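You operate a simulated robot arm through the tools that you are given. There is no shell and no other tool. Be economical: measure what you need, move in short steps, check, and stop when the job is done.

The job below is to be done with a simulated two-armed robot. You get a single attempt, and the scene is never put back.

JOB
Empty the slurry from the blue pot into the brown tub.
Fine: shut the white lever first, spill nothing, stand the pot on the black pad under the spout, then open the lever again. Set down upright: blue square pot.

It is judged by the outcome, as a careful person would: the job done as asked, and still so three seconds after it is handed in. It fails if anything else is knocked over, pushed out of place, dropped, spilled or broken.

ROBOT AND FRAMES
Two 7-joint arms with fingered hands on one trunk, on a base that drives. Base frame: it is fixed to the floor where the robot stands at the start and does not move with it; the origin is under the middle of the robot, x ahead of it, y to its left, z up. Units: mm, degrees, N and s.
The left shoulder is at the start at [99, 173, 1102], the right one opposite. With the tool pointing down near the work surface each hand reaches from about 460 to 820 mm from the robot's upright axis, wherever it stands, measured 20 degrees to its own side. Places, roughly: black pad [500, 100, 800]; brown tub [400, 0, 800]; red lever on the capped pipe [400, 300, 900]; white lever on the panel [600, 0, 900]; yellow tube with a tab [400, 400, 900]. Payload 3.5 kg a hand.
The TCP of each hand is the grasp point between the finger pads, 30 mm short of the fingertips. In the tool frame z runs along the fingers and y along their closing line. The gripper opens to 104 mm. The gripper's body begins 35 mm behind the TCP. The gripper is a hand of 3 fingers: y runs from the thumb to the fingers, the wrist lies at [-15, -104, -178] in the tool frame, and closing takes about 1.5 s.
Orientation is told as [roll, pitch, yaw] about the base's x, y, z axes, in that order, counted from this pose: with the fingers straight down and the wrist toward the robot, the tool's x, y and z point along [0, 1, 0], [1, 0, 0] and [0, 0, -1] of the base frame.

CONTROLS
- The arms move only by the tool send_rows. It takes "left_moves", "right_moves" or both (then of equal length, played together; a hand with none holds still); each is a list of rows, each a list of 2 entries, a list of its own where there are three numbers: the shift along the tool's x, y, z in units of 20 mm (1.0 is 20 mm), then the turn, a rotation vector about the tool's x, y, z in units of 6 degrees (1.0 is 6 degrees). In form: [[[dx, dy, dz], [rx, ry, rz]], ...]. A call has 1 to 10 rows; each row shifts and turns the commanded pose from where the row before left it, along the tool's axes as they then stand. "left_grip" and "right_grip" are, for a hand that has rows, the opening, from 0 (shut) to 1 (fully open), set as the call begins (left out, the last holds). A call with a number of a shift or a turn outside -1 to 1 is refused whole. Rows are played at 5 a second. More than 50 mm and 8.6 degrees between two rows, or a gripper value outside its range, and nothing of the call is played. Where a pose cannot be reached the arm comes as near as it can. A force on the tool above 40 N (or 10 N above the force at the start of the call, whichever is more), or a blocked arm, ends the call early, and 0.2 s more pass. The fingers move at their own pace (about 72 mm/s each) and stop on an object; they squeeze with about 32 N. The grip force told is the motor's: it shows also when the fingers shut on nothing. Time passes only in rows, and 0.2 s behind the last, so rows that do not move let the fingers close. It gives the time, the measured TCP pose, the force on the tool (base axes), the opening and the grip force at its end, in the units of the frame above (readings bear some noise), with the torque about the TCP (base axes, N m) and any sound that the robot's microphone picked up.
- Cameras (640 x 400 px; columns grow to the right, rows downward): "scene" is now at [199.9, -0.5, 1270.7]; the picture's right is [-0.01, -1.00, 0.00], its down [-0.61, 0.01, -0.79] and it looks along [0.79, -0.01, -0.61] (base axes); focal length 214 px, centre (320, 200). "left" rides on the left gripper at [-64, -94, -117] in its tool frame; the picture's right is [-0.72, -0.33, 0.61], its down [0.64, -0.65, 0.41] and it looks along [0.27, 0.68, 0.68] (tool axes); focal length 238 px, centre (320, 200). "right" rides on the right gripper at [64, -94, -117] in its tool frame; the picture's right is [-0.72, 0.33, -0.61], its down [-0.64, -0.65, 0.40] and it looks along [-0.27, 0.68, 0.68] (tool axes); focal length 238 px, centre (320, 200). There is no depth. A picture from a camera that has moved, and an enlarged one, comes with that camera's place and axes in the base frame and with its lens.
- camera(camera): a new picture of that camera. It takes no simulated time.
- slide_trunk(by): slides the trunk up (or, below 0, down) by that many mm; the arms and the scene camera ride with it, the base frame stays. It gives what a move gives, with no picture.
- drive_base(legs): drives the robot by 1 to 6 legs, each [ahead, left, turn to the left] in mm, mm and degrees, along the robot's own axes; the way and the turn of a leg run together, so that a leg with both is an arc; at most 1500 mm and 180 degrees a leg. The arms and the cameras ride along, it lands a little off, and it stops where it bumps. It gives what a move gives.
- finger_targets(index, middle, thumb_bend, thumb_turn, hand): sets how far each is bent, from 0 (flat) to 100 (curled in); at 30 the hand is open as for a grip, at 70 the pads meet at the TCP. One left out holds its place. A second passes; each finger stops where it meets its share of the squeeze, and holds until it gets a number again. A gripper value or a shape takes the hand back. It gives what a move gives, with no picture; readings hold the bend of each and the force on the fingers (four entries, about 0 where the hand has none), thumb and palm. thumb_turn goes from beside the hand (0) to across from the fingers (100), as for a grip.
- grasp_type(shape, hand): the hand has 3 fingers and takes this shape, open, in about a second: jaw (thumb against the fingers, like two jaws); tri (thumb and two fingers); tip (a fingertip pinch); poke (one finger out to press); point (the index stretched); flat (the hand flat); cup (the hand cupped); fist (a fist). The gripper value then closes the fingers along that shape, each until it touches; the sizes above hold for jaw. It gives what a move gives, with no picture.
- head_to(pan, tilt): turns the head with the scene camera to pan (to the left, within 86 degrees either way) and tilt (down, from -29 to 69), counted from straight ahead of the robot. It gives what a move gives.
- close_up(camera, box): a new picture of the part [left, top, right, bottom] of that camera's present view, enlarged. It takes no simulated time.
- close_job(): hands the job in; it is judged then, once.

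Work in short steps. Places have to be worked out from the pictures, the camera data and where the tool is seen: move nearer, look again, correct. Check each grasp and each placing, and mend what went wrong. You have 120 turns and 92 pictures in all, those below and enlarged ones among them. Open the grippers and draw the arms clear of the work before you hand the job in, unless the task says otherwise; then end with one line.

The tools are called after "Emit:" by a JSON object that holds its "api" and its "payload". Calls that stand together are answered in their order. send_rows: Moves the arms, as the interface text tells. Its arguments: {"type":"object","properties":{"left_moves":{"type":"array","items":{"type":"array"}},"left_grip":{"type":"number"},"right_moves":{"type":"array","items":{"type":"array"}},"right_grip":{"type":"number"}},"required":[]} The other tools are called the same way: slide_trunk (by) slides the trunk up or down; grasp_type (shape, hand) gives the hand a shape; finger_targets (index, middle, thumb_bend, thumb_turn, hand) moves the fingers one by one; drive_base (legs) drives the base; head_to (pan, tilt) turns the head that bears the scene camera; camera (camera) takes a picture; close_up (camera, box) takes an enlarged picture of a part of a camera's view; close_job () hands the job in.

At the start:

```text
time: 0.0
left_position: [508.5, 251.6, 1164.1]
left_orientation: [0.0, 0.2, 0.1]
left_wrist_force: [0.7, -0.2, -0.7]
left_ft_torque: [-0.02, -0.02, -0.01]
left_width: 103.6
left_gripper_force: 0.0
left_shape: jaw
left_bend: [30.0, 30.0, 30.0, 98.0]
left_finger forces: [0.0, 0.0, 0.1, 0.0, 0.0, 0.0]
right_position: [481.8, -158.4, 1193.8]
right_orientation: [0.1, 0.0, 0.1]
right_wrist_force: [0.1, 0.1, 0.0]
right_ft_torque: [0.02, 0.0, 0.02]
right_width: 103.8
right_gripper_force: 0.2
right_shape: jaw
right_bend: [30.0, 30.0, 30.0, 98.0]
right_finger forces: [0.0, 0.1, 0.1, 0.0, 0.0, 0.0]
trunk travel left (down, up): [-200.0, 554.0]
robot x, y, heading: [0.8, 0.2, -0.0]
head pan, tilt: [-0.7, 37.4]
```

scene: 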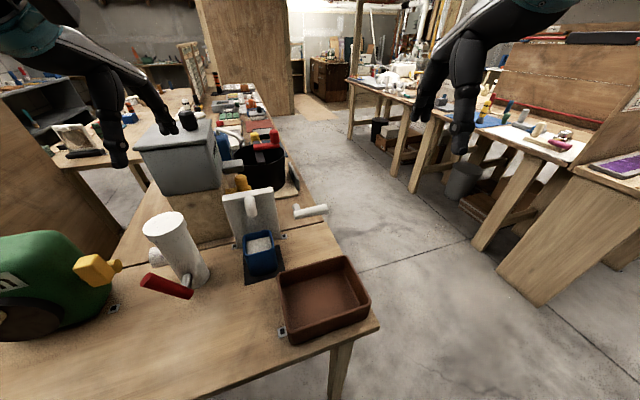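
right: 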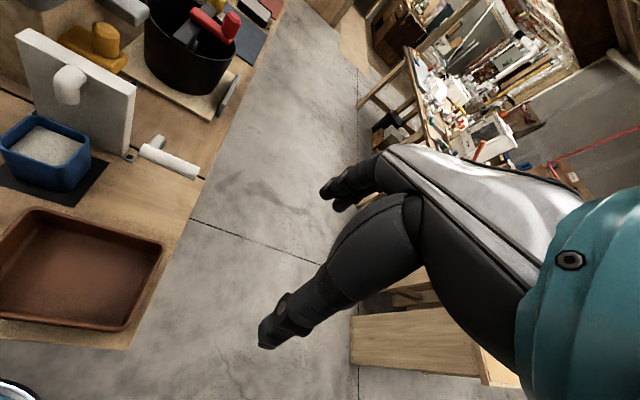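
left: 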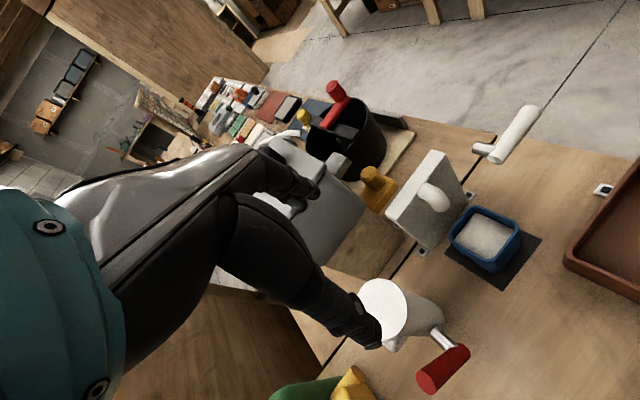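

I see the pot under the spout on the black pad, the tub to its right, and the white lever right of the panel. I'll enlarge the work area for details.

Emit:
{"api": "close_up", "payload": {"camera": "scene", "box": [200, 170, 400, 350]}}

Emit:
{"api": "close_up", "payload": {"camera": "right", "box": [0, 0, 260, 360]}}

Emit:
{"api": "close_up", "payload": {"camera": "left", "box": [360, 80, 640, 300]}}

```text
2.22 times, centred on (300, 260) of scene
camera zoom: at [199.9, -0.5, 1270.7], right [-0.01, -1.0, 0.0], down [-0.61, 0.01, -0.79], along [0.79, -0.01, -0.61], focal length 477 px, centre (364, 67)
```

zoom: 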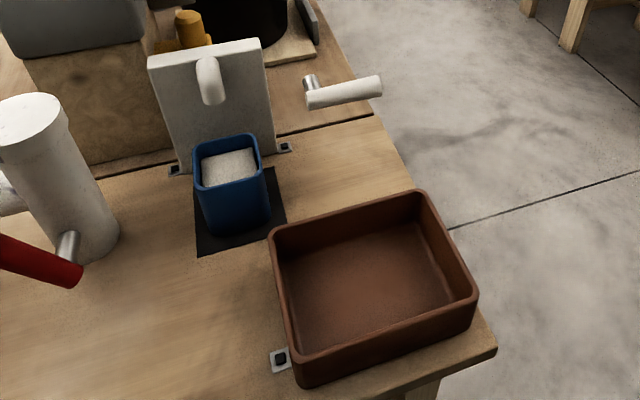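

```text
1.11 times, centred on (130, 180) of right
camera zoom: at [388.9, -95.9, 1310.1], right [0.33, -0.72, 0.61], down [-0.65, -0.64, -0.4], along [0.68, -0.27, -0.68], focal length 265 px, centre (531, 222)
```

zoom: 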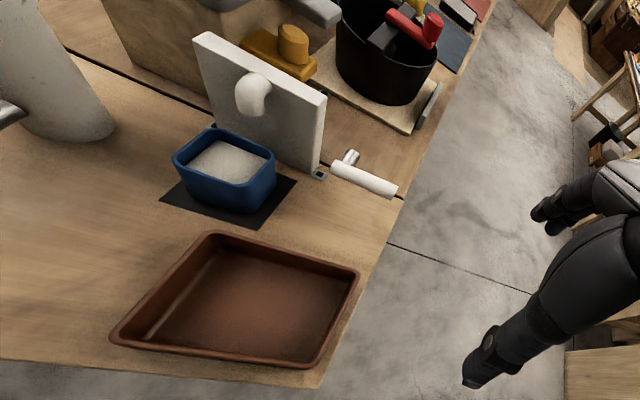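

```text
1.82 times, centred on (500, 190) of left
camera zoom: at [414.5, 188.2, 1280.7], right [-0.33, -0.72, -0.61], down [-0.65, 0.64, -0.4], along [0.68, 0.27, -0.68], focal length 433 px, centre (-7, 218)
```

zoom: 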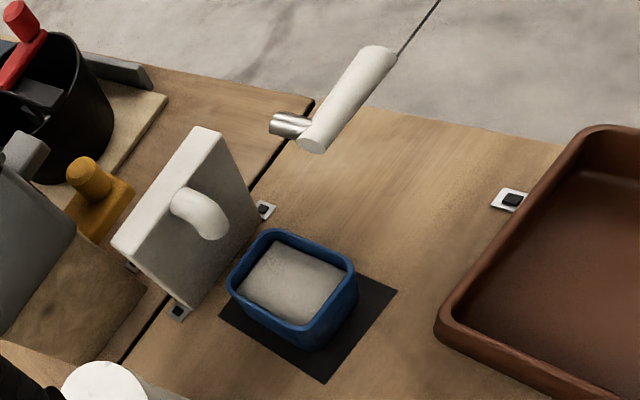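

The white lever runs horizontally from about (610,56,905) to (627,-26,910), pivoting on a stub along x. The pot is about 66 mm square, centred near (562,147) with its rim around z 860. The fixture is yawed about 10° left. I'll turn the right hand so the fingers point ahead, starting with the yaw.

Emit:
{"api": "send_rows", "payload": {"right_moves": [[[0, 0, 0], [0, 0, -1]], [[0, 0, 0], [0, 0, -1]], [[0, 0, 0], [0, 0, -1]], [[0, 0, 0], [0, 0, -1]], [[0, 0, 0], [0, 0, -1]], [[0, 0, 0], [0, 0, -1]], [[0, 0, 0], [0, 0, -1]], [[0, 0, 0], [0, 0, -1]], [[0, 0, 0], [0, 0, -1]], [[0, 0, 0], [0, 0, -1]]]}}

Emit:
{"api": "send_rows", "payload": {"right_moves": [[[0, 0, 0], [0, 0, -1]], [[0, 0, 0], [0, 0, -1]], [[0, 0, 0], [0, 0, -1]], [[0, 0, 0], [0, 0, -1]], [[0, 0, 0], [0, 0, -1]], [[0, 0, 0], [0, 0, -1]], [[0, 0, 0], [0, -1, -0.67]], [[0, 0, 0], [0, -1, 0]], [[0, 0, 0], [0, -1, 0]], [[0, 0, 0], [0, -1, 0]]]}}

Emit:
{"api": "send_rows", "payload": {"right_moves": [[[0, 0, 0], [0, -1, 0]], [[0, 0, 0], [0, -1, 0]], [[0, 0, 0], [0, -1, 0]], [[0, 0, 0], [0, -1, 0]], [[0, 0, 0], [0, -1, 0]], [[0, 0, 0], [0, -1, 0]], [[0, 0, 0], [0, -1, 0]]], "right_grip": 0.0}}

```text
time: 2.2
left_position: [508.5, 251.5, 1162.9]
left_orientation: [0.0, 0.0, 0.1]
left_wrist_force: [0.0, -0.2, 0.4]
left_ft_torque: [-0.01, -0.01, 0.01]
left_width: 103.8
left_gripper_force: 0.1
left_shape: jaw
left_bend: [30.0, 30.0, 30.0, 98.0]
left_finger forces: [0.0, 0.1, 0.0, 0.0, 0.1, 0.0]
right_position: [482.8, -159.4, 1192.9]
right_orientation: [-0.1, -0.1, 60.1]
right_wrist_force: [-0.2, -0.8, -0.4]
right_ft_torque: [-0.01, -0.02, 0.02]
right_width: 103.6
right_gripper_force: 0.0
right_shape: jaw
right_bend: [30.0, 30.0, 30.0, 98.0]
right_finger forces: [0.0, 0.1, 0.0, 0.0, 0.0, 0.0]
trunk travel left (down, up): [-200.0, 554.0]
robot x, y, heading: [-2.2, -1.5, -0.0]
head pan, tilt: [-0.7, 37.4]
```

```text
time: 4.4
left_position: [508.0, 250.1, 1162.7]
left_orientation: [0.0, -0.1, 0.0]
left_wrist_force: [0.3, 0.4, -0.7]
left_ft_torque: [-0.04, 0.02, 0.0]
left_width: 103.6
left_gripper_force: 0.0
left_shape: jaw
left_bend: [30.0, 30.0, 30.0, 98.0]
left_finger forces: [0.0, 0.0, 0.0, 0.0, 0.1, 0.0]
right_position: [481.2, -158.9, 1192.7]
right_orientation: [-24.1, 0.1, 100.0]
right_wrist_force: [0.1, 0.6, -0.8]
right_ft_torque: [0.01, -0.02, -0.02]
right_width: 103.8
right_gripper_force: 0.1
right_shape: jaw
right_bend: [30.0, 30.0, 30.0, 98.0]
right_finger forces: [0.1, 0.1, 0.0, 0.0, 0.0, 0.0]
trunk travel left (down, up): [-200.0, 554.0]
robot x, y, heading: [-5.2, -1.5, 0.1]
head pan, tilt: [-0.7, 37.4]
```

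```text
time: 6.0
left_position: [509.9, 250.9, 1164.1]
left_orientation: [0.1, 0.0, 0.1]
left_wrist_force: [-0.4, -0.3, -0.5]
left_ft_torque: [0.0, 0.01, -0.01]
left_width: 103.7
left_gripper_force: 0.0
left_shape: jaw
left_bend: [30.0, 30.0, 30.0, 98.0]
left_finger forces: [0.0, 0.0, 0.1, 0.1, 0.1, 0.0]
right_position: [483.2, -159.3, 1193.8]
right_orientation: [-66.1, 0.2, 100.1]
right_wrist_force: [0.2, 0.7, 0.4]
right_ft_torque: [-0.02, 0.0, 0.0]
right_width: 0.1
right_gripper_force: 32.6
right_shape: jaw
right_bend: [70.0, 70.0, 47.0, 100.0]
right_finger forces: [0.0, 0.0, 0.1, 0.1, 0.0, 0.0]
trunk travel left (down, up): [-200.0, 554.0]
robot x, y, heading: [-3.1, -2.9, -0.1]
head pan, tilt: [-0.7, 37.4]
```

The right hand now points ahead and 24° down. I'll bring it in front of and above the lever, then look.

Emit:
{"api": "send_rows", "payload": {"right_moves": [[[0.758, 0.686, 0.945], [0, 0, 0]], [[0.758, 0.686, 0.945], [0, 0, 0]], [[0.758, 0.686, 0.945], [0, 0, 0]], [[0.758, 0.686, 0.945], [0, 0, 0]], [[0.758, 0.686, 0.945], [0, 0, 0]], [[0.758, 0.686, 0.945], [0, 0, 0]], [[0.758, 0.686, 0.945], [0, 0, 0]], [[0.758, 0.686, 0.945], [0, 0, 0]], [[0.758, 0.686, 0.945], [0, 0, 0]]]}}

Emit:
{"api": "camera", "payload": {"camera": "right"}}

Emit:
{"api": "camera", "payload": {"camera": "scene"}}

```text
time: 8.0
left_position: [508.4, 251.0, 1163.4]
left_orientation: [0.0, 0.1, 0.1]
left_wrist_force: [-0.3, -1.0, 0.2]
left_ft_torque: [0.0, -0.01, -0.04]
left_width: 103.6
left_gripper_force: 0.1
left_shape: jaw
left_bend: [30.0, 30.0, 30.0, 98.0]
left_finger forces: [0.0, 0.1, 0.1, 0.0, 0.0, 0.0]
right_position: [558.5, -20.3, 999.6]
right_orientation: [-66.1, 0.3, 100.1]
right_wrist_force: [-0.7, -0.4, 0.0]
right_ft_torque: [-0.01, 0.0, 0.0]
right_width: 0.2
right_gripper_force: 31.9
right_shape: jaw
right_bend: [70.0, 70.0, 47.0, 100.0]
right_finger forces: [0.1, 0.0, 0.0, 0.0, 0.0, 0.1]
trunk travel left (down, up): [-200.0, 554.0]
robot x, y, heading: [1.6, -0.7, -0.1]
head pan, tilt: [-0.7, 37.4]
```

```text
85 pictures are left
camera right: at [444.9, -138.2, 988.8], right [-0.32, 0.28, 0.91], down [0.73, -0.53, 0.42], along [0.6, 0.8, -0.03], focal length 238 px, centre (320, 200)
```

right: 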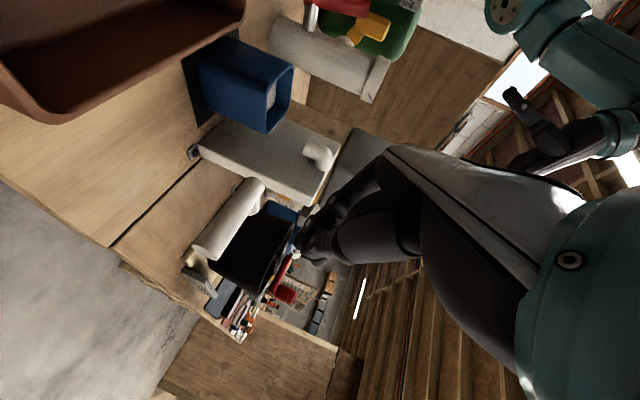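

```text
84 pictures are left
camera scene: at [200.1, -0.4, 1270.7], right [-0.01, -1.0, 0.0], down [-0.61, 0.01, -0.79], along [0.79, -0.01, -0.61], focal length 214 px, centre (320, 200)
```

scene: 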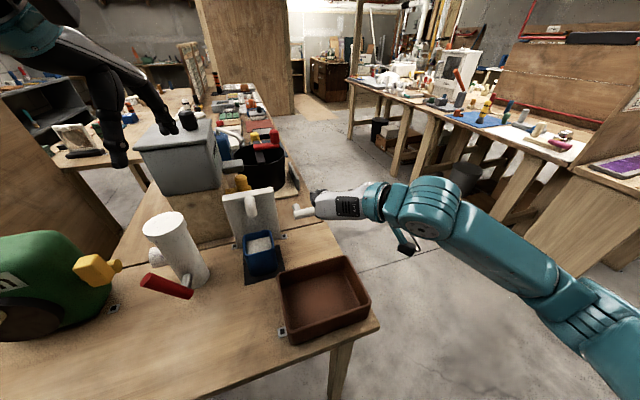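

The hand is clear in front of the lever. I'll extend over the handle near its end and press down gently in small steps to test the closing direction.

Emit:
{"api": "send_rows", "payload": {"right_moves": [[[0.4, 0.01, 0.95], [0, 0, 0]], [[0.4, 0.01, 0.95], [0, 0, 0]], [[0.4, 0.01, 0.95], [0, 0, 0]]]}}

Emit:
{"api": "send_rows", "payload": {"right_moves": [[[0.228, 0, 0.1], [0, 0, 0]], [[0.228, 0, 0.1], [0, 0, 0]], [[0.228, 0, 0.1], [0, 0, 0]], [[0.228, 0, 0.1], [0, 0, 0]], [[0.228, 0, 0.1], [0, 0, 0]], [[0.228, 0, 0.1], [0, 0, 0]]]}}

Emit:
{"api": "camera", "payload": {"camera": "scene"}}

```text
time: 8.8
left_position: [509.7, 250.7, 1162.8]
left_orientation: [0.0, 0.1, 0.1]
left_wrist_force: [-0.4, -0.1, 0.0]
left_ft_torque: [-0.02, -0.03, 0.01]
left_width: 103.6
left_gripper_force: 0.0
left_shape: jaw
left_bend: [30.0, 30.0, 30.0, 98.0]
left_finger forces: [0.0, 0.1, 0.0, 0.0, 0.0, 0.0]
right_position: [599.9, -14.4, 953.7]
right_orientation: [-65.9, 0.2, 100.1]
right_wrist_force: [-0.3, -0.5, -0.1]
right_ft_torque: [0.03, -0.03, 0.02]
right_width: 0.0
right_gripper_force: 32.7
right_shape: jaw
right_bend: [70.0, 70.0, 47.0, 100.0]
right_finger forces: [0.0, 0.0, 0.0, 0.1, 0.1, 0.0]
trunk travel left (down, up): [-200.0, 554.0]
robot x, y, heading: [2.9, 2.1, 0.0]
head pan, tilt: [-0.7, 37.4]
```

```text
time: 10.2
left_position: [508.1, 252.2, 1163.7]
left_orientation: [0.0, 0.1, 0.1]
left_wrist_force: [-0.6, 0.0, 0.4]
left_ft_torque: [0.01, -0.01, -0.03]
left_width: 103.7
left_gripper_force: 0.0
left_shape: jaw
left_bend: [30.0, 30.0, 30.0, 98.0]
left_finger forces: [0.0, 0.1, 0.0, 0.0, 0.0, 0.0]
right_position: [600.6, -13.1, 923.7]
right_orientation: [-66.0, 0.2, 100.0]
right_wrist_force: [-0.8, -1.0, 4.2]
right_ft_torque: [-0.02, -0.09, -0.07]
right_width: 0.0
right_gripper_force: 31.7
right_shape: jaw
right_bend: [70.0, 70.0, 47.0, 100.0]
right_finger forces: [0.0, 0.1, 0.0, 0.1, 0.2, 0.1]
trunk travel left (down, up): [-200.0, 554.0]
robot x, y, heading: [2.0, -1.2, -0.2]
head pan, tilt: [-0.7, 37.4]
```

```text
83 pictures are left
camera scene: at [199.5, -0.7, 1270.8], right [-0.01, -1.0, 0.0], down [-0.61, 0.01, -0.79], along [0.79, -0.01, -0.61], focal length 214 px, centre (320, 200)
```

scene: 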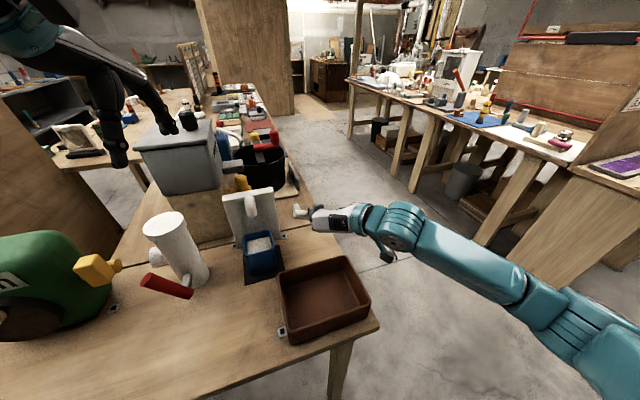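

There is contact at about 4 N. I'll press on down a little and see whether the lever yields.

Emit:
{"api": "send_rows", "payload": {"right_moves": [[[0.228, 0, 0.1], [0, 0, 0]], [[0.228, 0, 0.1], [0, 0, 0]], [[0.228, 0, 0.1], [0, 0, 0]]]}}

Emit:
{"api": "close_up", "payload": {"camera": "scene", "box": [230, 170, 370, 270]}}

```text
time: 11.0
left_position: [507.5, 250.5, 1164.7]
left_orientation: [0.0, 0.0, 0.1]
left_wrist_force: [-0.1, 0.0, -0.2]
left_ft_torque: [-0.01, -0.01, -0.01]
left_width: 103.6
left_gripper_force: 0.1
left_shape: jaw
left_bend: [30.0, 30.0, 30.0, 98.0]
left_finger forces: [0.0, 0.1, 0.0, 0.0, 0.0, 0.0]
right_position: [599.7, -15.0, 907.2]
right_orientation: [-66.0, 0.3, 100.0]
right_wrist_force: [-2.2, -1.0, 3.7]
right_ft_torque: [-0.02, -0.03, -0.05]
right_width: 0.2
right_gripper_force: 32.0
right_shape: jaw
right_bend: [70.0, 70.0, 47.0, 100.0]
right_finger forces: [0.1, 0.1, 0.0, 0.0, 0.0, 0.0]
trunk travel left (down, up): [-200.0, 554.0]
robot x, y, heading: [2.7, -1.5, -0.1]
head pan, tilt: [-0.7, 37.4]
```

```text
4.00 times, centred on (300, 220) of scene
camera zoom: at [199.3, -0.7, 1270.8], right [-0.01, -1.0, 0.0], down [-0.61, 0.01, -0.79], along [0.79, -0.01, -0.61], focal length 858 px, centre (400, 120)
```

zoom: 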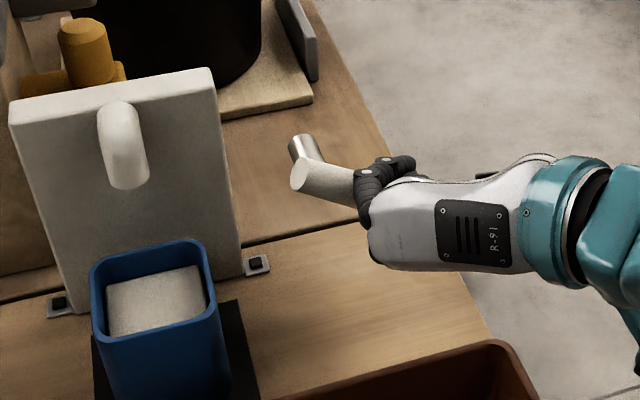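

The lever yields downward with a light force, so I'll follow its arc on down. It stops early if it meets its stop.

Emit:
{"api": "send_rows", "payload": {"right_moves": [[[0.365, 0.157, 0.163], [0, 0, 0]], [[0.365, 0.157, 0.163], [0, 0, 0]], [[0.365, 0.157, 0.163], [0, 0, 0]], [[0.343, 0.25, 0.153], [0, 0, 0]], [[0.343, 0.25, 0.153], [0, 0, 0]]]}}

Emit:
{"api": "close_up", "payload": {"camera": "scene", "box": [230, 170, 370, 270]}}

```text
time: 12.2
left_position: [507.5, 250.3, 1164.9]
left_orientation: [0.1, 0.0, 0.1]
left_wrist_force: [0.1, -0.3, -0.7]
left_ft_torque: [-0.03, -0.01, -0.02]
left_width: 103.5
left_gripper_force: 0.0
left_shape: jaw
left_bend: [30.0, 30.0, 30.0, 98.0]
left_finger forces: [0.0, 0.0, 0.0, 0.1, 0.0, 0.1]
right_position: [596.1, 5.4, 867.2]
right_orientation: [-65.9, 0.2, 100.0]
right_wrist_force: [-4.2, -6.6, 3.7]
right_ft_torque: [0.15, -0.1, 0.02]
right_width: 0.2
right_gripper_force: 32.2
right_shape: jaw
right_bend: [70.0, 70.0, 47.0, 100.0]
right_finger forces: [0.0, 9.0, 0.0, 0.0, 0.1, 0.1]
trunk travel left (down, up): [-200.0, 554.0]
robot x, y, heading: [1.3, -0.6, 0.1]
head pan, tilt: [-0.7, 37.4]
```

```text
4.00 times, centred on (300, 220) of scene
camera zoom: at [199.0, -1.4, 1270.9], right [-0.01, -1.0, 0.0], down [-0.61, 0.01, -0.79], along [0.79, -0.01, -0.61], focal length 858 px, centre (400, 120)
```

zoom: 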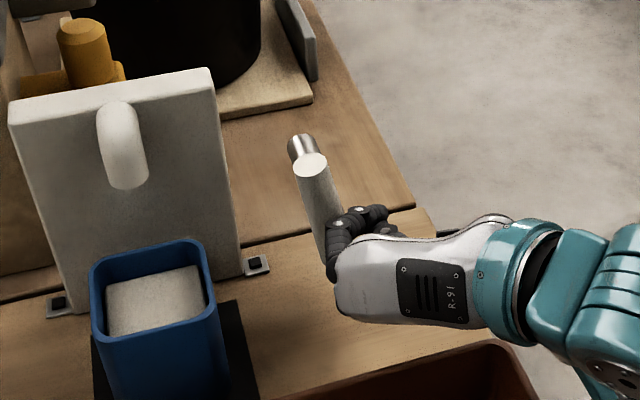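

The lever is about two thirds down with only light force. I'll finish the arc.

Emit:
{"api": "send_rows", "payload": {"right_moves": [[[0.274, 0.34, 0.122], [0, 0, 0]], [[0.274, 0.34, 0.122], [0, 0, 0]], [[0.183, 0.4, 0.081], [0, 0, 0]], [[0.1, 0.4, 0.04], [0, 0, 0]], [[0, 0.3, 0], [0, 0, 0]]]}}

Emit:
{"api": "close_up", "payload": {"camera": "scene", "box": [230, 170, 370, 270]}}

```text
time: 12.8
left_position: [504.8, 247.0, 1165.1]
left_orientation: [0.2, -0.1, -0.1]
left_wrist_force: [-0.3, -0.7, 0.1]
left_ft_torque: [0.03, -0.01, 0.0]
left_width: 103.8
left_gripper_force: 0.0
left_shape: jaw
left_bend: [30.0, 30.0, 30.0, 98.0]
left_finger forces: [0.1, 0.1, 0.1, 0.1, 0.0, 0.0]
right_position: [594.3, 10.2, 861.7]
right_orientation: [-66.5, 0.2, 99.4]
right_wrist_force: [-20.9, -22.8, 10.7]
right_ft_torque: [0.36, -0.29, 0.1]
right_width: 0.0
right_gripper_force: 31.8
right_shape: jaw
right_bend: [70.0, 70.0, 46.0, 100.0]
right_finger forces: [0.0, 31.4, 0.0, 0.1, 0.1, 0.0]
trunk travel left (down, up): [-200.0, 554.0]
robot x, y, heading: [-3.4, 0.4, 0.0]
head pan, tilt: [-0.7, 37.4]
stopped in row 2 (right hand): the force on the tool passed its limit (the readings are from after the stop); the commanded pose is now the measured one
```

```text
4.00 times, centred on (300, 220) of scene
camera zoom: at [196.1, -4.2, 1271.3], right [-0.02, -1.0, 0.0], down [-0.61, 0.01, -0.8], along [0.8, -0.01, -0.61], focal length 858 px, centre (400, 120)
```

zoom: 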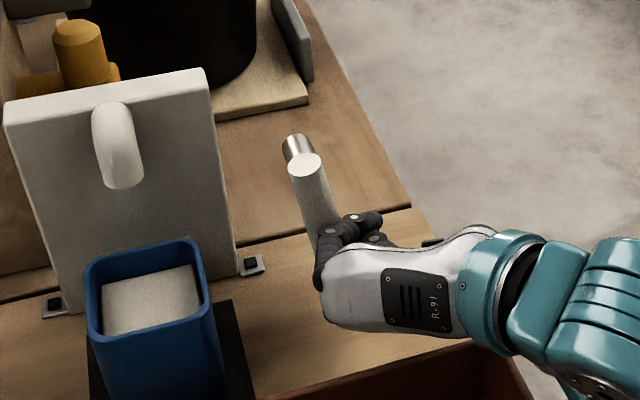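

The force rose sharply with the lever nearly vertical, likely at its stop. I'll back the hand off and check the lever angle.

Emit:
{"api": "send_rows", "payload": {"right_moves": [[[0, -0.8, 0], [0, 0, 0]], [[0, -0.8, -0.9], [0, 0, 0]], [[0, -0.8, -0.9], [0, 0, 0]], [[0, -0.5, -0.9], [0, 0, 0]]]}}

Emit:
{"api": "close_up", "payload": {"camera": "scene", "box": [230, 170, 370, 270]}}

Emit:
{"api": "camera", "payload": {"camera": "right"}}

```text
time: 13.8
left_position: [509.3, 249.8, 1164.6]
left_orientation: [-0.1, 0.1, -0.1]
left_wrist_force: [0.1, -0.3, 0.8]
left_ft_torque: [0.0, 0.01, 0.04]
left_width: 103.7
left_gripper_force: 0.1
left_shape: jaw
left_bend: [30.0, 30.0, 30.0, 98.0]
left_finger forces: [0.0, 0.1, 0.0, 0.0, 0.1, 0.0]
right_position: [557.6, -52.0, 880.7]
right_orientation: [-66.3, 0.4, 99.5]
right_wrist_force: [1.0, 0.3, 0.9]
right_ft_torque: [-0.02, 0.01, -0.01]
right_width: 0.0
right_gripper_force: 32.6
right_shape: jaw
right_bend: [70.0, 70.0, 47.0, 100.0]
right_finger forces: [0.0, 0.1, 0.0, 0.1, 0.0, 0.1]
trunk travel left (down, up): [-200.0, 554.0]
robot x, y, heading: [-2.1, -1.1, -0.2]
head pan, tilt: [-0.7, 37.4]
```

```text
4.00 times, centred on (300, 220) of scene
camera zoom: at [199.6, -1.4, 1270.8], right [-0.01, -1.0, 0.0], down [-0.61, 0.01, -0.79], along [0.79, -0.01, -0.61], focal length 858 px, centre (400, 120)
```

zoom: 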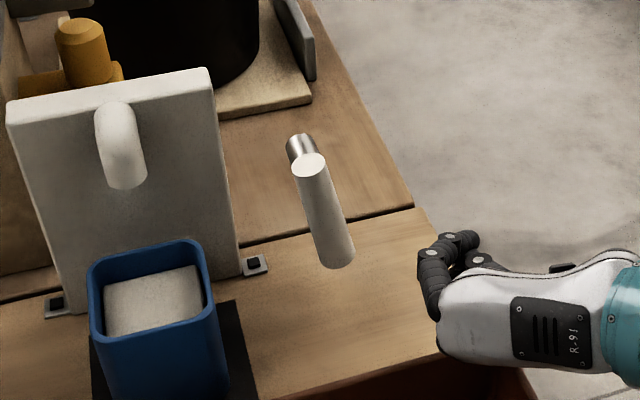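

```text
78 pictures are left
camera right: at [443.4, -168.7, 870.6], right [-0.32, 0.28, 0.9], down [0.73, -0.54, 0.43], along [0.61, 0.8, -0.03], focal length 238 px, centre (320, 200)
```

right: 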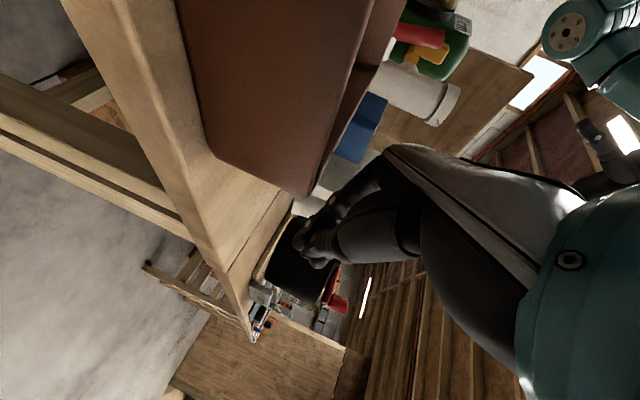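

The lever sits about 10° off vertical. I'll push once more near its tip, purely sideways, to confirm it is at its stop.

Emit:
{"api": "send_rows", "payload": {"right_moves": [[[0.22, 0, 0.945], [0, 0, 0]], [[0.22, 0, 0.945], [0, 0, 0]], [[0.22, 0, 0.945], [0, 0, 0]], [[0, 1, 0], [0, 0, 0]], [[0, 1, 0], [0, 0, 0]], [[0, 0.25, 0], [0, 0, 0]], [[0, 0.25, 0], [0, 0, 0]], [[0, 0.25, 0], [0, 0, 0]], [[0, 0.25, 0], [0, 0, 0]], [[0, 0.25, 0], [0, 0, 0]]]}}

Emit:
{"api": "close_up", "payload": {"camera": "scene", "box": [230, 170, 370, 270]}}

```text
time: 16.0
left_position: [508.2, 246.5, 1165.1]
left_orientation: [0.1, 0.0, -0.2]
left_wrist_force: [0.6, -0.6, 1.4]
left_ft_torque: [0.0, 0.03, -0.04]
left_width: 103.4
left_gripper_force: 0.0
left_shape: jaw
left_bend: [30.0, 30.0, 30.0, 98.0]
left_finger forces: [0.0, 0.0, 0.0, 0.1, 0.1, 0.1]
right_position: [594.2, 17.2, 845.2]
right_orientation: [-66.1, 0.3, 99.5]
right_wrist_force: [-11.8, -24.3, 2.9]
right_ft_torque: [0.1, -0.08, -0.24]
right_width: 0.2
right_gripper_force: 31.8
right_shape: jaw
right_bend: [70.0, 70.0, 48.0, 100.0]
right_finger forces: [0.1, 26.0, 0.0, 0.1, 0.0, 0.0]
trunk travel left (down, up): [-200.0, 554.0]
robot x, y, heading: [-2.2, 1.0, -0.1]
head pan, tilt: [-0.7, 37.4]
```

```text
4.00 times, centred on (300, 220) of scene
camera zoom: at [198.6, -4.5, 1270.9], right [-0.01, -1.0, 0.0], down [-0.61, 0.01, -0.79], along [0.79, -0.01, -0.61], focal length 858 px, centre (400, 120)
```

zoom: 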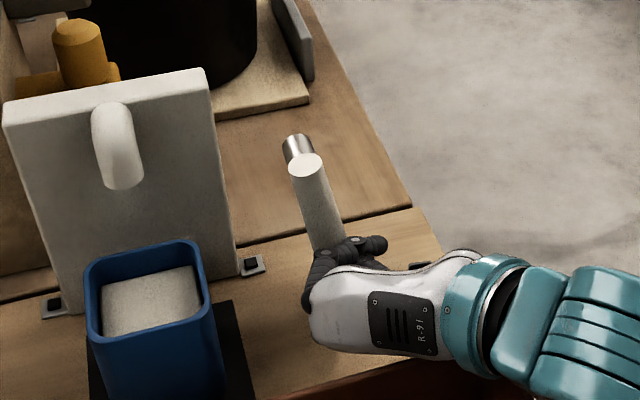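

With 24 N the lever doesn't move further, so the valve is shut at its stop. I'll retract, raise the hand, pitch the fingers to 45° down and open it.

Emit:
{"api": "send_rows", "payload": {"right_moves": [[[0, -1, 0], [0, 0, 0]], [[0, -1, 0], [0, 0, 0]], [[0, 0, -1], [0, 0, 0]], [[0, 0, -1], [0, 0, 0]], [[0, 0, -1], [0, 0, 0]], [[-1, 0, -0.5], [0, 0, 0]], [[-1, 0, -0.5], [0, 0, 0]], [[-1, 0, -0.5], [0, 1, 0]], [[-0.5, 0, -1], [0, 1, 0]], [[-0.5, 0, -1], [0, 1, 0]]]}}

Emit:
{"api": "send_rows", "payload": {"right_moves": [[[0, 0, 0], [0, 0.5, 0]], [[0, 0, 0], [0, 0, 0]], [[0, 0, 0], [0, 0, 0]], [[0, 0, 0], [0, 0, 0]]], "right_grip": 1.0}}

Emit:
{"api": "camera", "payload": {"camera": "right"}}

Emit:
{"api": "camera", "payload": {"camera": "scene"}}

```text
time: 18.2
left_position: [509.9, 249.9, 1163.7]
left_orientation: [0.0, 0.0, 0.0]
left_wrist_force: [-0.1, 0.1, -0.2]
left_ft_torque: [0.0, -0.03, 0.0]
left_width: 103.8
left_gripper_force: 0.2
left_shape: jaw
left_bend: [30.0, 30.0, 30.0, 98.0]
left_finger forces: [0.1, 0.0, 0.1, 0.0, 0.1, 0.1]
right_position: [520.5, -32.2, 975.9]
right_orientation: [-48.1, 0.4, 99.5]
right_wrist_force: [-0.5, -0.2, 0.2]
right_ft_torque: [0.01, -0.02, 0.02]
right_width: 0.0
right_gripper_force: 32.4
right_shape: jaw
right_bend: [70.0, 70.0, 50.0, 100.0]
right_finger forces: [0.0, 0.0, 0.1, 0.0, 0.0, 0.1]
trunk travel left (down, up): [-200.0, 554.0]
robot x, y, heading: [-4.1, 3.8, -0.1]
head pan, tilt: [-0.7, 37.4]
```

```text
time: 19.2
left_position: [509.6, 250.6, 1163.1]
left_orientation: [0.0, 0.1, -0.1]
left_wrist_force: [0.1, 0.4, 0.2]
left_ft_torque: [0.0, -0.03, 0.0]
left_width: 103.5
left_gripper_force: 0.1
left_shape: jaw
left_bend: [30.0, 30.0, 30.0, 98.0]
left_finger forces: [0.0, 0.0, 0.0, 0.0, 0.0, 0.0]
right_position: [521.4, -31.9, 975.0]
right_orientation: [-45.2, 0.3, 99.6]
right_wrist_force: [-0.2, -0.3, 0.2]
right_ft_torque: [0.0, 0.0, 0.0]
right_width: 103.6
right_gripper_force: 0.1
right_shape: jaw
right_bend: [30.0, 30.0, 30.0, 98.0]
right_finger forces: [0.0, 0.0, 0.0, 0.0, 0.1, 0.0]
trunk travel left (down, up): [-200.0, 554.0]
robot x, y, heading: [-2.7, -0.7, -0.2]
head pan, tilt: [-0.7, 37.4]
```

```text
76 pictures are left
camera right: at [412.0, -148.0, 1012.7], right [0.02, 0.34, 0.94], down [0.84, -0.52, 0.17], along [0.55, 0.78, -0.29], focal length 238 px, centre (320, 200)
```

right: 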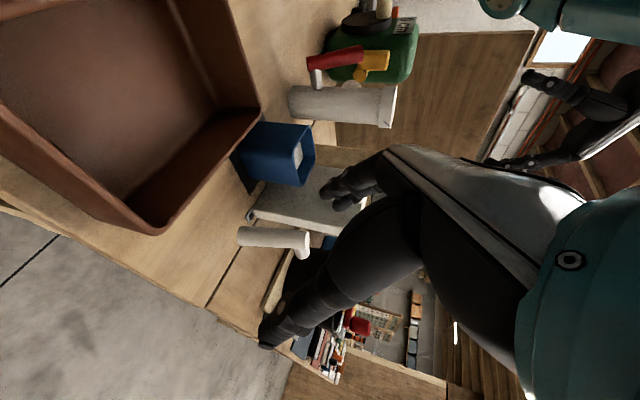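

```text
75 pictures are left
camera scene: at [199.8, -1.3, 1270.7], right [-0.01, -1.0, 0.0], down [-0.61, 0.01, -0.79], along [0.79, -0.01, -0.61], focal length 214 px, centre (320, 200)
```

scene: 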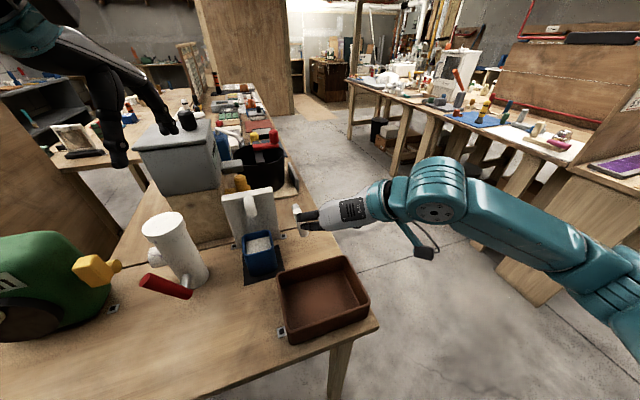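

I'll enlarge the pot in this side view to fix its height and position.

Emit:
{"api": "close_up", "payload": {"camera": "right", "box": [200, 80, 360, 220]}}

Emit:
{"api": "close_up", "payload": {"camera": "scene", "box": [220, 180, 320, 300]}}

Emit:
{"api": "close_up", "payload": {"camera": "left", "box": [360, 130, 560, 300]}}

```text
2.86 times, centred on (280, 150) of right
camera zoom: at [412.0, -148.0, 1012.7], right [0.02, 0.34, 0.94], down [0.84, -0.52, 0.17], along [0.55, 0.78, -0.29], focal length 681 px, centre (434, 343)
```

zoom: 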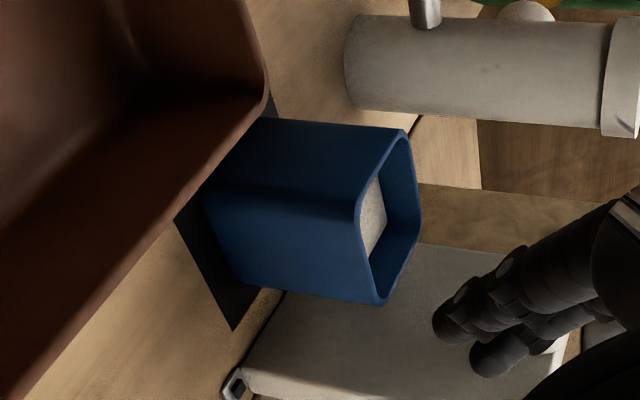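

```text
3.33 times, centred on (270, 240) of scene
camera zoom: at [199.8, -1.3, 1270.7], right [-0.01, -1.0, 0.0], down [-0.61, 0.01, -0.79], along [0.79, -0.01, -0.61], focal length 715 px, centre (487, 67)
```

zoom: 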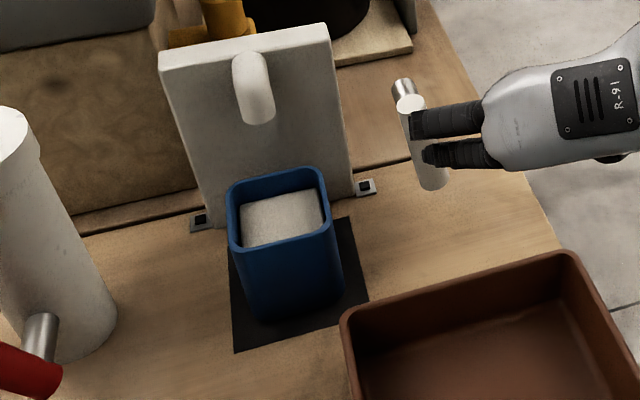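

```text
2.35 times, centred on (460, 215) of left
camera zoom: at [414.7, 187.0, 1280.7], right [-0.33, -0.72, -0.61], down [-0.65, 0.64, -0.4], along [0.68, 0.27, -0.68], focal length 561 px, centre (-9, 165)
```

zoom: 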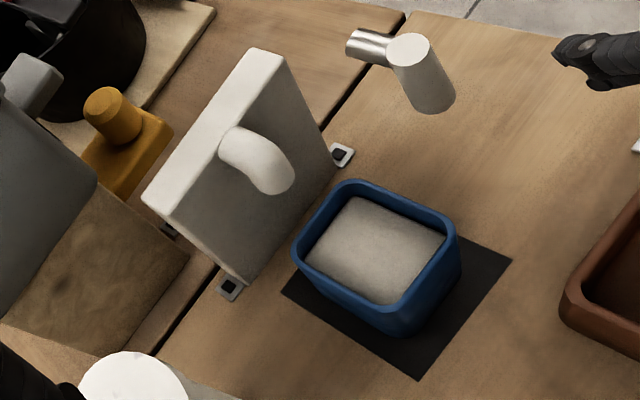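

Triangulating again: rim at z≈876, pot centre about (546,144), about 66 mm wide. I'll move to a standoff 80 mm back along the finger direction from the grasp point (534,142,855).

Emit:
{"api": "send_rows", "payload": {"right_moves": [[[0.308, 0.939, 0.188], [0, 0, 0]], [[0.308, 0.939, 0.188], [0, 0, 0]], [[0.308, 0.939, 0.188], [0, 0, 0]], [[0.308, 0.939, 0.188], [0, 0, 0]], [[0.308, 0.939, 0.188], [0, 0, 0]], [[0.308, 0.939, 0.188], [0, 0, 0]], [[0.308, 0.939, 0.188], [0, 0, 0]], [[0.308, 0.939, 0.188], [0, 0, 0]], [[0.308, 0.939, 0.188], [0, 0, 0]]]}}

Emit:
{"api": "camera", "payload": {"camera": "right"}}

Emit:
{"api": "close_up", "payload": {"camera": "scene", "box": [200, 170, 380, 320]}}

Emit:
{"api": "close_up", "payload": {"camera": "left", "box": [360, 130, 560, 300]}}

```text
time: 21.2
left_position: [509.3, 250.6, 1164.2]
left_orientation: [0.1, 0.1, -0.1]
left_wrist_force: [-0.4, -0.9, -0.5]
left_ft_torque: [-0.01, 0.01, 0.0]
left_width: 103.5
left_gripper_force: 0.1
left_shape: jaw
left_bend: [30.0, 30.0, 30.0, 98.0]
left_finger forces: [0.0, 0.0, 0.0, 0.0, 0.0, 0.0]
right_position: [479.0, 129.2, 912.7]
right_orientation: [-45.1, 0.4, 99.5]
right_wrist_force: [0.0, -0.4, -0.4]
right_ft_torque: [-0.01, -0.03, 0.01]
right_width: 103.7
right_gripper_force: 0.0
right_shape: jaw
right_bend: [30.0, 30.0, 30.0, 98.0]
right_finger forces: [0.0, 0.1, 0.0, 0.1, 0.1, 0.1]
trunk travel left (down, up): [-200.0, 554.0]
robot x, y, heading: [0.6, -2.3, -0.1]
head pan, tilt: [-0.7, 37.4]
```

```text
71 pictures are left
camera right: at [367.7, 14.2, 950.9], right [0.02, 0.34, 0.94], down [0.84, -0.52, 0.17], along [0.55, 0.78, -0.29], focal length 238 px, centre (320, 200)
```

right: 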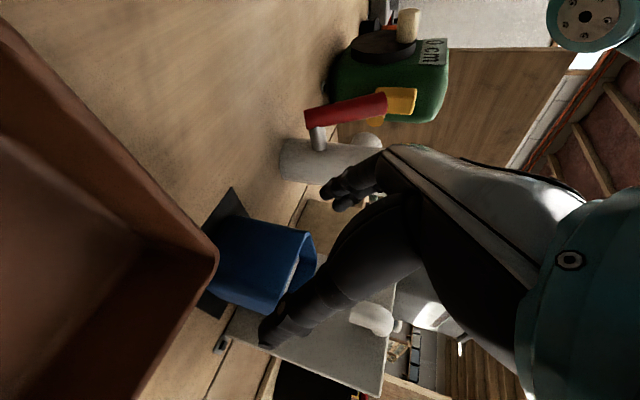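

```text
2.67 times, centred on (290, 245) of scene
camera zoom: at [199.7, -1.1, 1270.7], right [-0.01, -1.0, 0.0], down [-0.61, 0.01, -0.79], along [0.79, -0.01, -0.61], focal length 572 px, centre (400, 80)
```

zoom: 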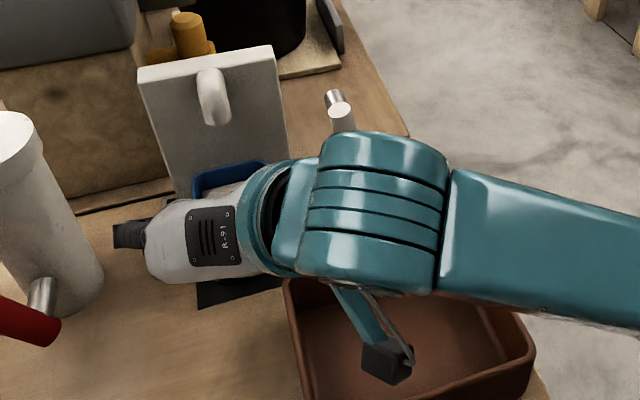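

```text
2.35 times, centred on (460, 215) of left
camera zoom: at [414.7, 187.3, 1280.7], right [-0.33, -0.72, -0.61], down [-0.65, 0.64, -0.4], along [0.68, 0.27, -0.68], focal length 561 px, centre (-9, 165)
```

zoom: 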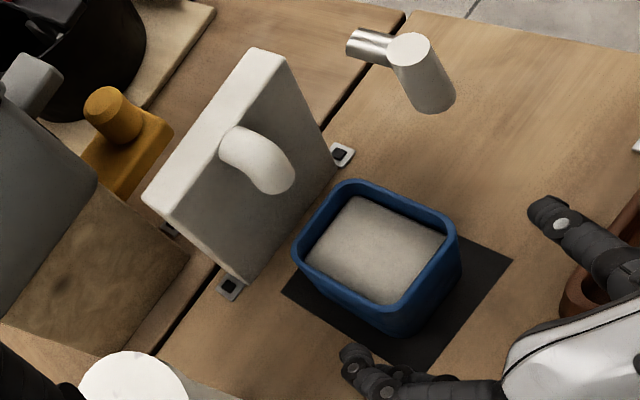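

The fingers straddle the pot line well in the left view. I'll advance most of the way and look again.

Emit:
{"api": "send_rows", "payload": {"right_moves": [[[0.02, 0.06, 1], [0, 0, 0]], [[0.02, 0.06, 1], [0, 0, 0]], [[0.02, 0.05, 0.8], [0, 0, 0]]]}}

Emit:
{"api": "close_up", "payload": {"camera": "left", "box": [360, 130, 560, 300]}}

Emit:
{"api": "camera", "payload": {"camera": "right"}}

```text
time: 22.0
left_position: [508.8, 249.3, 1163.7]
left_orientation: [-0.1, 0.1, -0.1]
left_wrist_force: [-0.1, 0.3, -0.3]
left_ft_torque: [-0.03, -0.01, -0.01]
left_width: 103.4
left_gripper_force: 0.1
left_shape: jaw
left_bend: [30.0, 30.0, 30.0, 98.0]
left_finger forces: [0.0, 0.0, 0.0, 0.0, 0.0, 0.1]
right_position: [516.3, 140.0, 871.5]
right_orientation: [-45.2, 0.3, 99.6]
right_wrist_force: [0.5, -0.3, 0.1]
right_ft_torque: [0.01, 0.0, -0.02]
right_width: 103.8
right_gripper_force: 0.2
right_shape: jaw
right_bend: [30.0, 30.0, 30.0, 98.0]
right_finger forces: [0.0, 0.0, 0.0, 0.0, 0.2, 0.0]
trunk travel left (down, up): [-200.0, 554.0]
robot x, y, heading: [1.8, 0.2, -0.1]
head pan, tilt: [-0.7, 37.4]
```

```text
2.35 times, centred on (460, 215) of left
camera zoom: at [414.8, 187.0, 1280.7], right [-0.33, -0.72, -0.61], down [-0.65, 0.64, -0.4], along [0.68, 0.27, -0.68], focal length 561 px, centre (-9, 165)
```

zoom: 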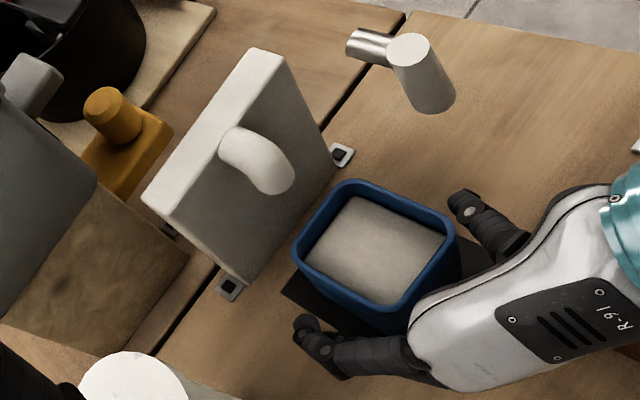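

```text
67 pictures are left
camera right: at [406.1, 24.9, 909.1], right [0.02, 0.34, 0.94], down [0.84, -0.52, 0.17], along [0.55, 0.78, -0.29], focal length 238 px, centre (320, 200)
```

right: 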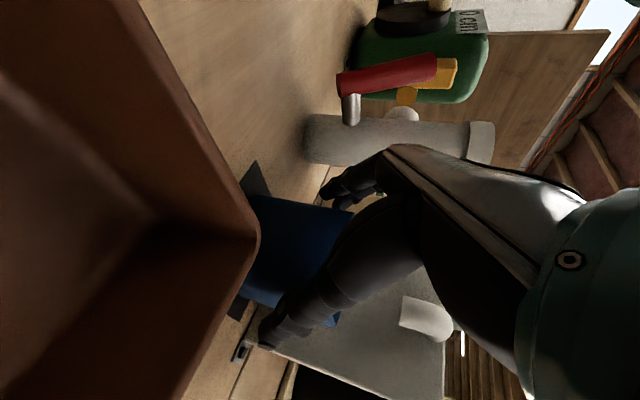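

There is room for about 20 mm more before the palm nears the rim. I'll advance 20 mm in small rows.

Emit:
{"api": "send_rows", "payload": {"right_moves": [[[0.0, 0.04, 0.4], [0, 0, 0]], [[0.0, 0.04, 0.3], [0, 0, 0]], [[0.0, 0, 0.3], [0, 0, 0]]]}}

Emit:
{"api": "close_up", "payload": {"camera": "left", "box": [400, 150, 560, 290]}}

```text
time: 22.8
left_position: [508.7, 250.3, 1162.8]
left_orientation: [-0.1, 0.1, 0.0]
left_wrist_force: [-0.5, 0.4, 0.1]
left_ft_torque: [0.02, -0.06, 0.0]
left_width: 103.8
left_gripper_force: 0.0
left_shape: jaw
left_bend: [30.0, 30.0, 30.0, 98.0]
left_finger forces: [0.1, 0.0, 0.1, 0.1, 0.0, 0.0]
right_position: [527.8, 145.7, 855.9]
right_orientation: [-45.2, 0.3, 99.6]
right_wrist_force: [-0.5, -1.1, 0.4]
right_ft_torque: [-0.01, 0.03, 0.01]
right_width: 104.0
right_gripper_force: 0.1
right_shape: jaw
right_bend: [30.0, 30.0, 30.0, 98.0]
right_finger forces: [0.1, 0.0, 0.1, 0.0, 0.4, 0.0]
trunk travel left (down, up): [-200.0, 554.0]
robot x, y, heading: [-1.6, 0.3, -0.2]
head pan, tilt: [-0.7, 37.4]
```

```text
2.86 times, centred on (480, 220) of left
camera zoom: at [414.7, 187.0, 1280.7], right [-0.33, -0.72, -0.61], down [-0.65, 0.64, -0.4], along [0.68, 0.27, -0.68], focal length 681 px, centre (-137, 143)
```

zoom: 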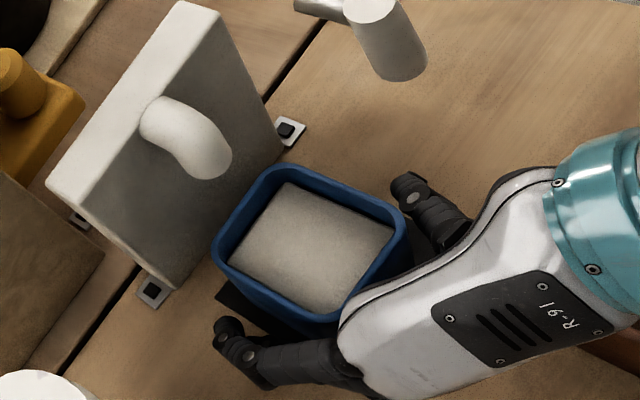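

The fingers are on either side of the pot and the palm is just clear of the rim. I'll close the hand.

Emit:
{"api": "send_rows", "payload": {"right_moves": [[[0, 0, 0], [0, 0, 0]], [[0, 0, 0], [0, 0, 0]], [[0, 0, 0], [0, 0, 0]], [[0, 0, 0], [0, 0, 0]], [[0, 0, 0], [0, 0, 0]], [[0, 0, 0], [0, 0, 0]], [[0, 0, 0], [0, 0, 0]], [[0, 0, 0], [0, 0, 0]]], "right_grip": 0.0}}

Emit:
{"api": "close_up", "payload": {"camera": "left", "box": [400, 150, 560, 290]}}

```text
time: 24.6
left_position: [509.3, 250.4, 1163.6]
left_orientation: [0.0, 0.1, -0.1]
left_wrist_force: [-0.7, 0.3, -0.1]
left_ft_torque: [0.03, 0.03, 0.0]
left_width: 103.8
left_gripper_force: 0.0
left_shape: jaw
left_bend: [30.0, 30.0, 30.0, 98.0]
left_finger forces: [0.1, 0.1, 0.0, 0.0, 0.0, 0.1]
right_position: [528.9, 145.3, 855.4]
right_orientation: [-45.2, 0.2, 99.7]
right_wrist_force: [0.1, 0.1, 0.8]
right_ft_torque: [0.06, 0.01, 0.03]
right_width: 64.1
right_gripper_force: 31.5
right_shape: jaw
right_bend: [28.0, 38.0, 65.0, 99.0]
right_finger forces: [19.7, 10.5, 0.1, 0.1, 30.1, 0.1]
trunk travel left (down, up): [-200.0, 554.0]
robot x, y, heading: [-1.4, 2.0, -0.1]
head pan, tilt: [-0.7, 37.4]
```

```text
2.86 times, centred on (480, 220) of left
camera zoom: at [414.7, 187.0, 1280.7], right [-0.33, -0.72, -0.61], down [-0.65, 0.64, -0.4], along [0.68, 0.27, -0.68], focal length 681 px, centre (-137, 143)
```

zoom: 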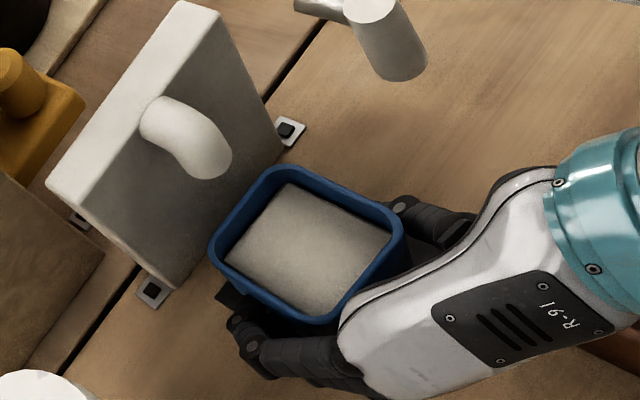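

The grip holds: 64 mm opening, with all fingers loaded. I'll lift 12 mm (the spout is only about 30 mm above the rim) and check.

Emit:
{"api": "send_rows", "payload": {"right_moves": [[[-0.14, 0, -0.14], [0, 0, 0]], [[-0.14, 0, -0.14], [0, 0, 0]], [[-0.14, 0, -0.14], [0, 0, 0]], [[0, 0, 0], [0, 0, 0]]]}}

Emit:
{"api": "close_up", "payload": {"camera": "left", "box": [400, 150, 560, 290]}}

```text
time: 25.6
left_position: [508.3, 250.3, 1163.7]
left_orientation: [0.0, 0.1, 0.0]
left_wrist_force: [0.6, 0.4, 0.8]
left_ft_torque: [0.01, -0.03, 0.01]
left_width: 103.4
left_gripper_force: 0.1
left_shape: jaw
left_bend: [30.0, 30.0, 30.0, 98.0]
left_finger forces: [0.0, 0.0, 0.0, 0.0, 0.0, 0.1]
right_position: [527.9, 145.2, 868.8]
right_orientation: [-45.3, 0.3, 99.7]
right_wrist_force: [0.8, 0.7, -1.0]
right_ft_torque: [0.0, 0.04, -0.03]
right_width: 64.1
right_gripper_force: 32.3
right_shape: jaw
right_bend: [28.0, 38.0, 65.0, 99.0]
right_finger forces: [19.6, 10.5, 0.0, 0.1, 30.5, 0.0]
trunk travel left (down, up): [-200.0, 554.0]
robot x, y, heading: [0.2, -5.7, -0.1]
head pan, tilt: [-0.7, 37.4]
```

```text
2.86 times, centred on (480, 220) of left
camera zoom: at [414.8, 187.0, 1280.7], right [-0.33, -0.72, -0.61], down [-0.65, 0.64, -0.4], along [0.68, 0.27, -0.68], focal length 681 px, centre (-137, 143)
```

zoom: 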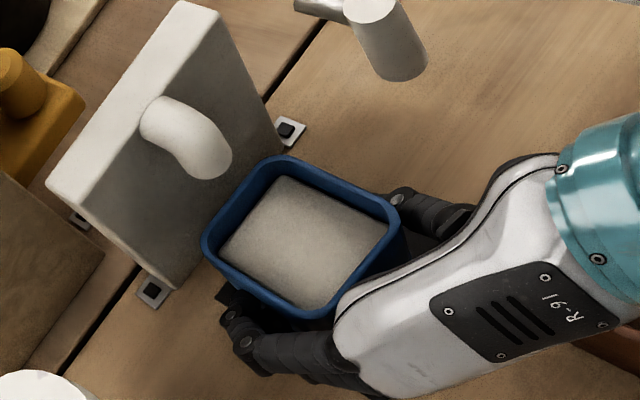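

The pot is lifted level, with the slurry settled. I'll draw it back from under the spout horizontally, then raise it.

Emit:
{"api": "send_rows", "payload": {"right_moves": [[[0.35, 0, -0.35], [0, 0, 0]], [[0.49, 0, -0.5], [0, 0, 0]], [[0.49, 0, -0.5], [0, 0, 0]], [[0.49, 0, -0.5], [0, 0, 0]], [[0.49, 0, -0.5], [0, 0, 0]], [[0.35, 0, -0.35], [0, 0, 0]]]}}

Emit:
{"api": "send_rows", "payload": {"right_moves": [[[-0.3, 0, -0.3], [0, 0, 0]], [[-0.5, 0, -0.5], [0, 0, 0]], [[-0.5, 0, -0.5], [0, 0, 0]], [[-0.5, 0, -0.5], [0, 0, 0]], [[-0.5, 0, -0.5], [0, 0, 0]], [[-0.5, 0, -0.5], [0, 0, 0]], [[-0.3, 0, -0.3], [0, 0, 0]]]}}

Emit:
{"api": "camera", "payload": {"camera": "scene"}}

Emit:
{"api": "camera", "payload": {"camera": "left"}}

```text
time: 27.0
left_position: [509.2, 250.6, 1162.2]
left_orientation: [-0.1, 0.1, 0.0]
left_wrist_force: [-0.1, -0.3, -0.3]
left_ft_torque: [0.01, 0.01, 0.03]
left_width: 103.6
left_gripper_force: 0.1
left_shape: jaw
left_bend: [30.0, 30.0, 30.0, 98.0]
left_finger forces: [0.0, 0.0, 0.0, 0.0, 0.0, 0.1]
right_position: [455.6, 133.0, 870.0]
right_orientation: [-45.3, 0.3, 99.4]
right_wrist_force: [6.0, 3.4, 2.2]
right_ft_torque: [-0.1, -0.07, 0.27]
right_width: 64.5
right_gripper_force: 31.4
right_shape: jaw
right_bend: [28.0, 37.0, 65.0, 100.0]
right_finger forces: [19.3, 14.1, 0.0, 0.1, 39.5, 0.0]
trunk travel left (down, up): [-200.0, 554.0]
robot x, y, heading: [2.1, -1.2, -0.2]
head pan, tilt: [-0.7, 37.4]
```

```text
time: 28.6
left_position: [509.2, 250.7, 1163.6]
left_orientation: [-0.1, 0.1, 0.0]
left_wrist_force: [0.6, -0.2, -0.1]
left_ft_torque: [-0.03, 0.0, 0.01]
left_width: 103.6
left_gripper_force: 0.0
left_shape: jaw
left_bend: [30.0, 30.0, 30.0, 98.0]
left_finger forces: [0.0, 0.1, 0.0, 0.1, 0.0, 0.0]
right_position: [454.1, 133.3, 957.1]
right_orientation: [-45.2, 0.3, 99.5]
right_wrist_force: [0.6, -0.5, -1.8]
right_ft_torque: [0.01, 0.05, -0.01]
right_width: 64.2
right_gripper_force: 32.8
right_shape: jaw
right_bend: [28.0, 38.0, 65.0, 100.0]
right_finger forces: [20.3, 10.8, 0.0, 0.1, 31.3, 0.1]
trunk travel left (down, up): [-200.0, 554.0]
robot x, y, heading: [-1.4, 1.0, -0.2]
head pan, tilt: [-0.7, 37.4]
```

```text
63 pictures are left
camera scene: at [199.8, -1.3, 1270.7], right [-0.01, -1.0, 0.0], down [-0.61, 0.01, -0.79], along [0.79, -0.01, -0.61], focal length 214 px, centre (320, 200)
```

scene: 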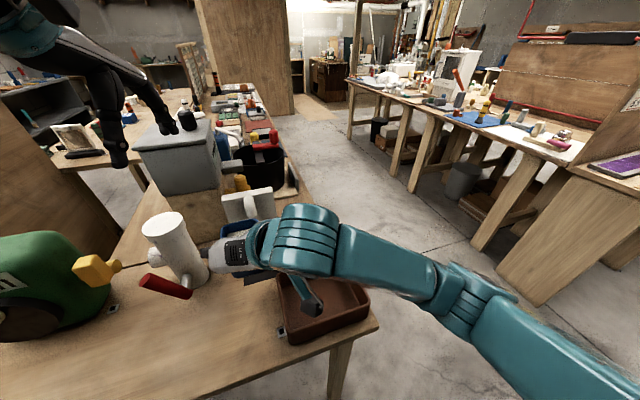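

```text
62 pictures are left
camera left: at [414.8, 187.0, 1280.7], right [-0.33, -0.72, -0.61], down [-0.65, 0.64, -0.4], along [0.68, 0.27, -0.68], focal length 238 px, centre (320, 200)
```

left: 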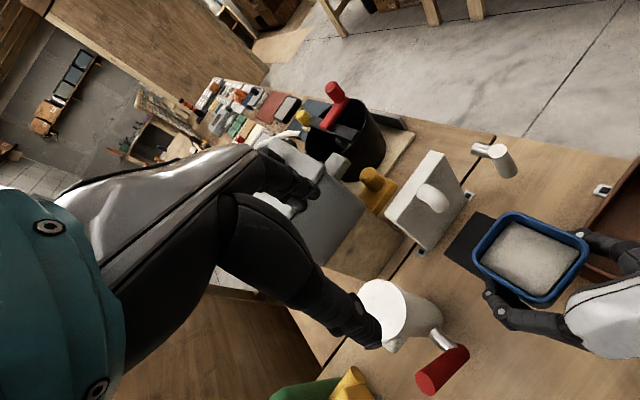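

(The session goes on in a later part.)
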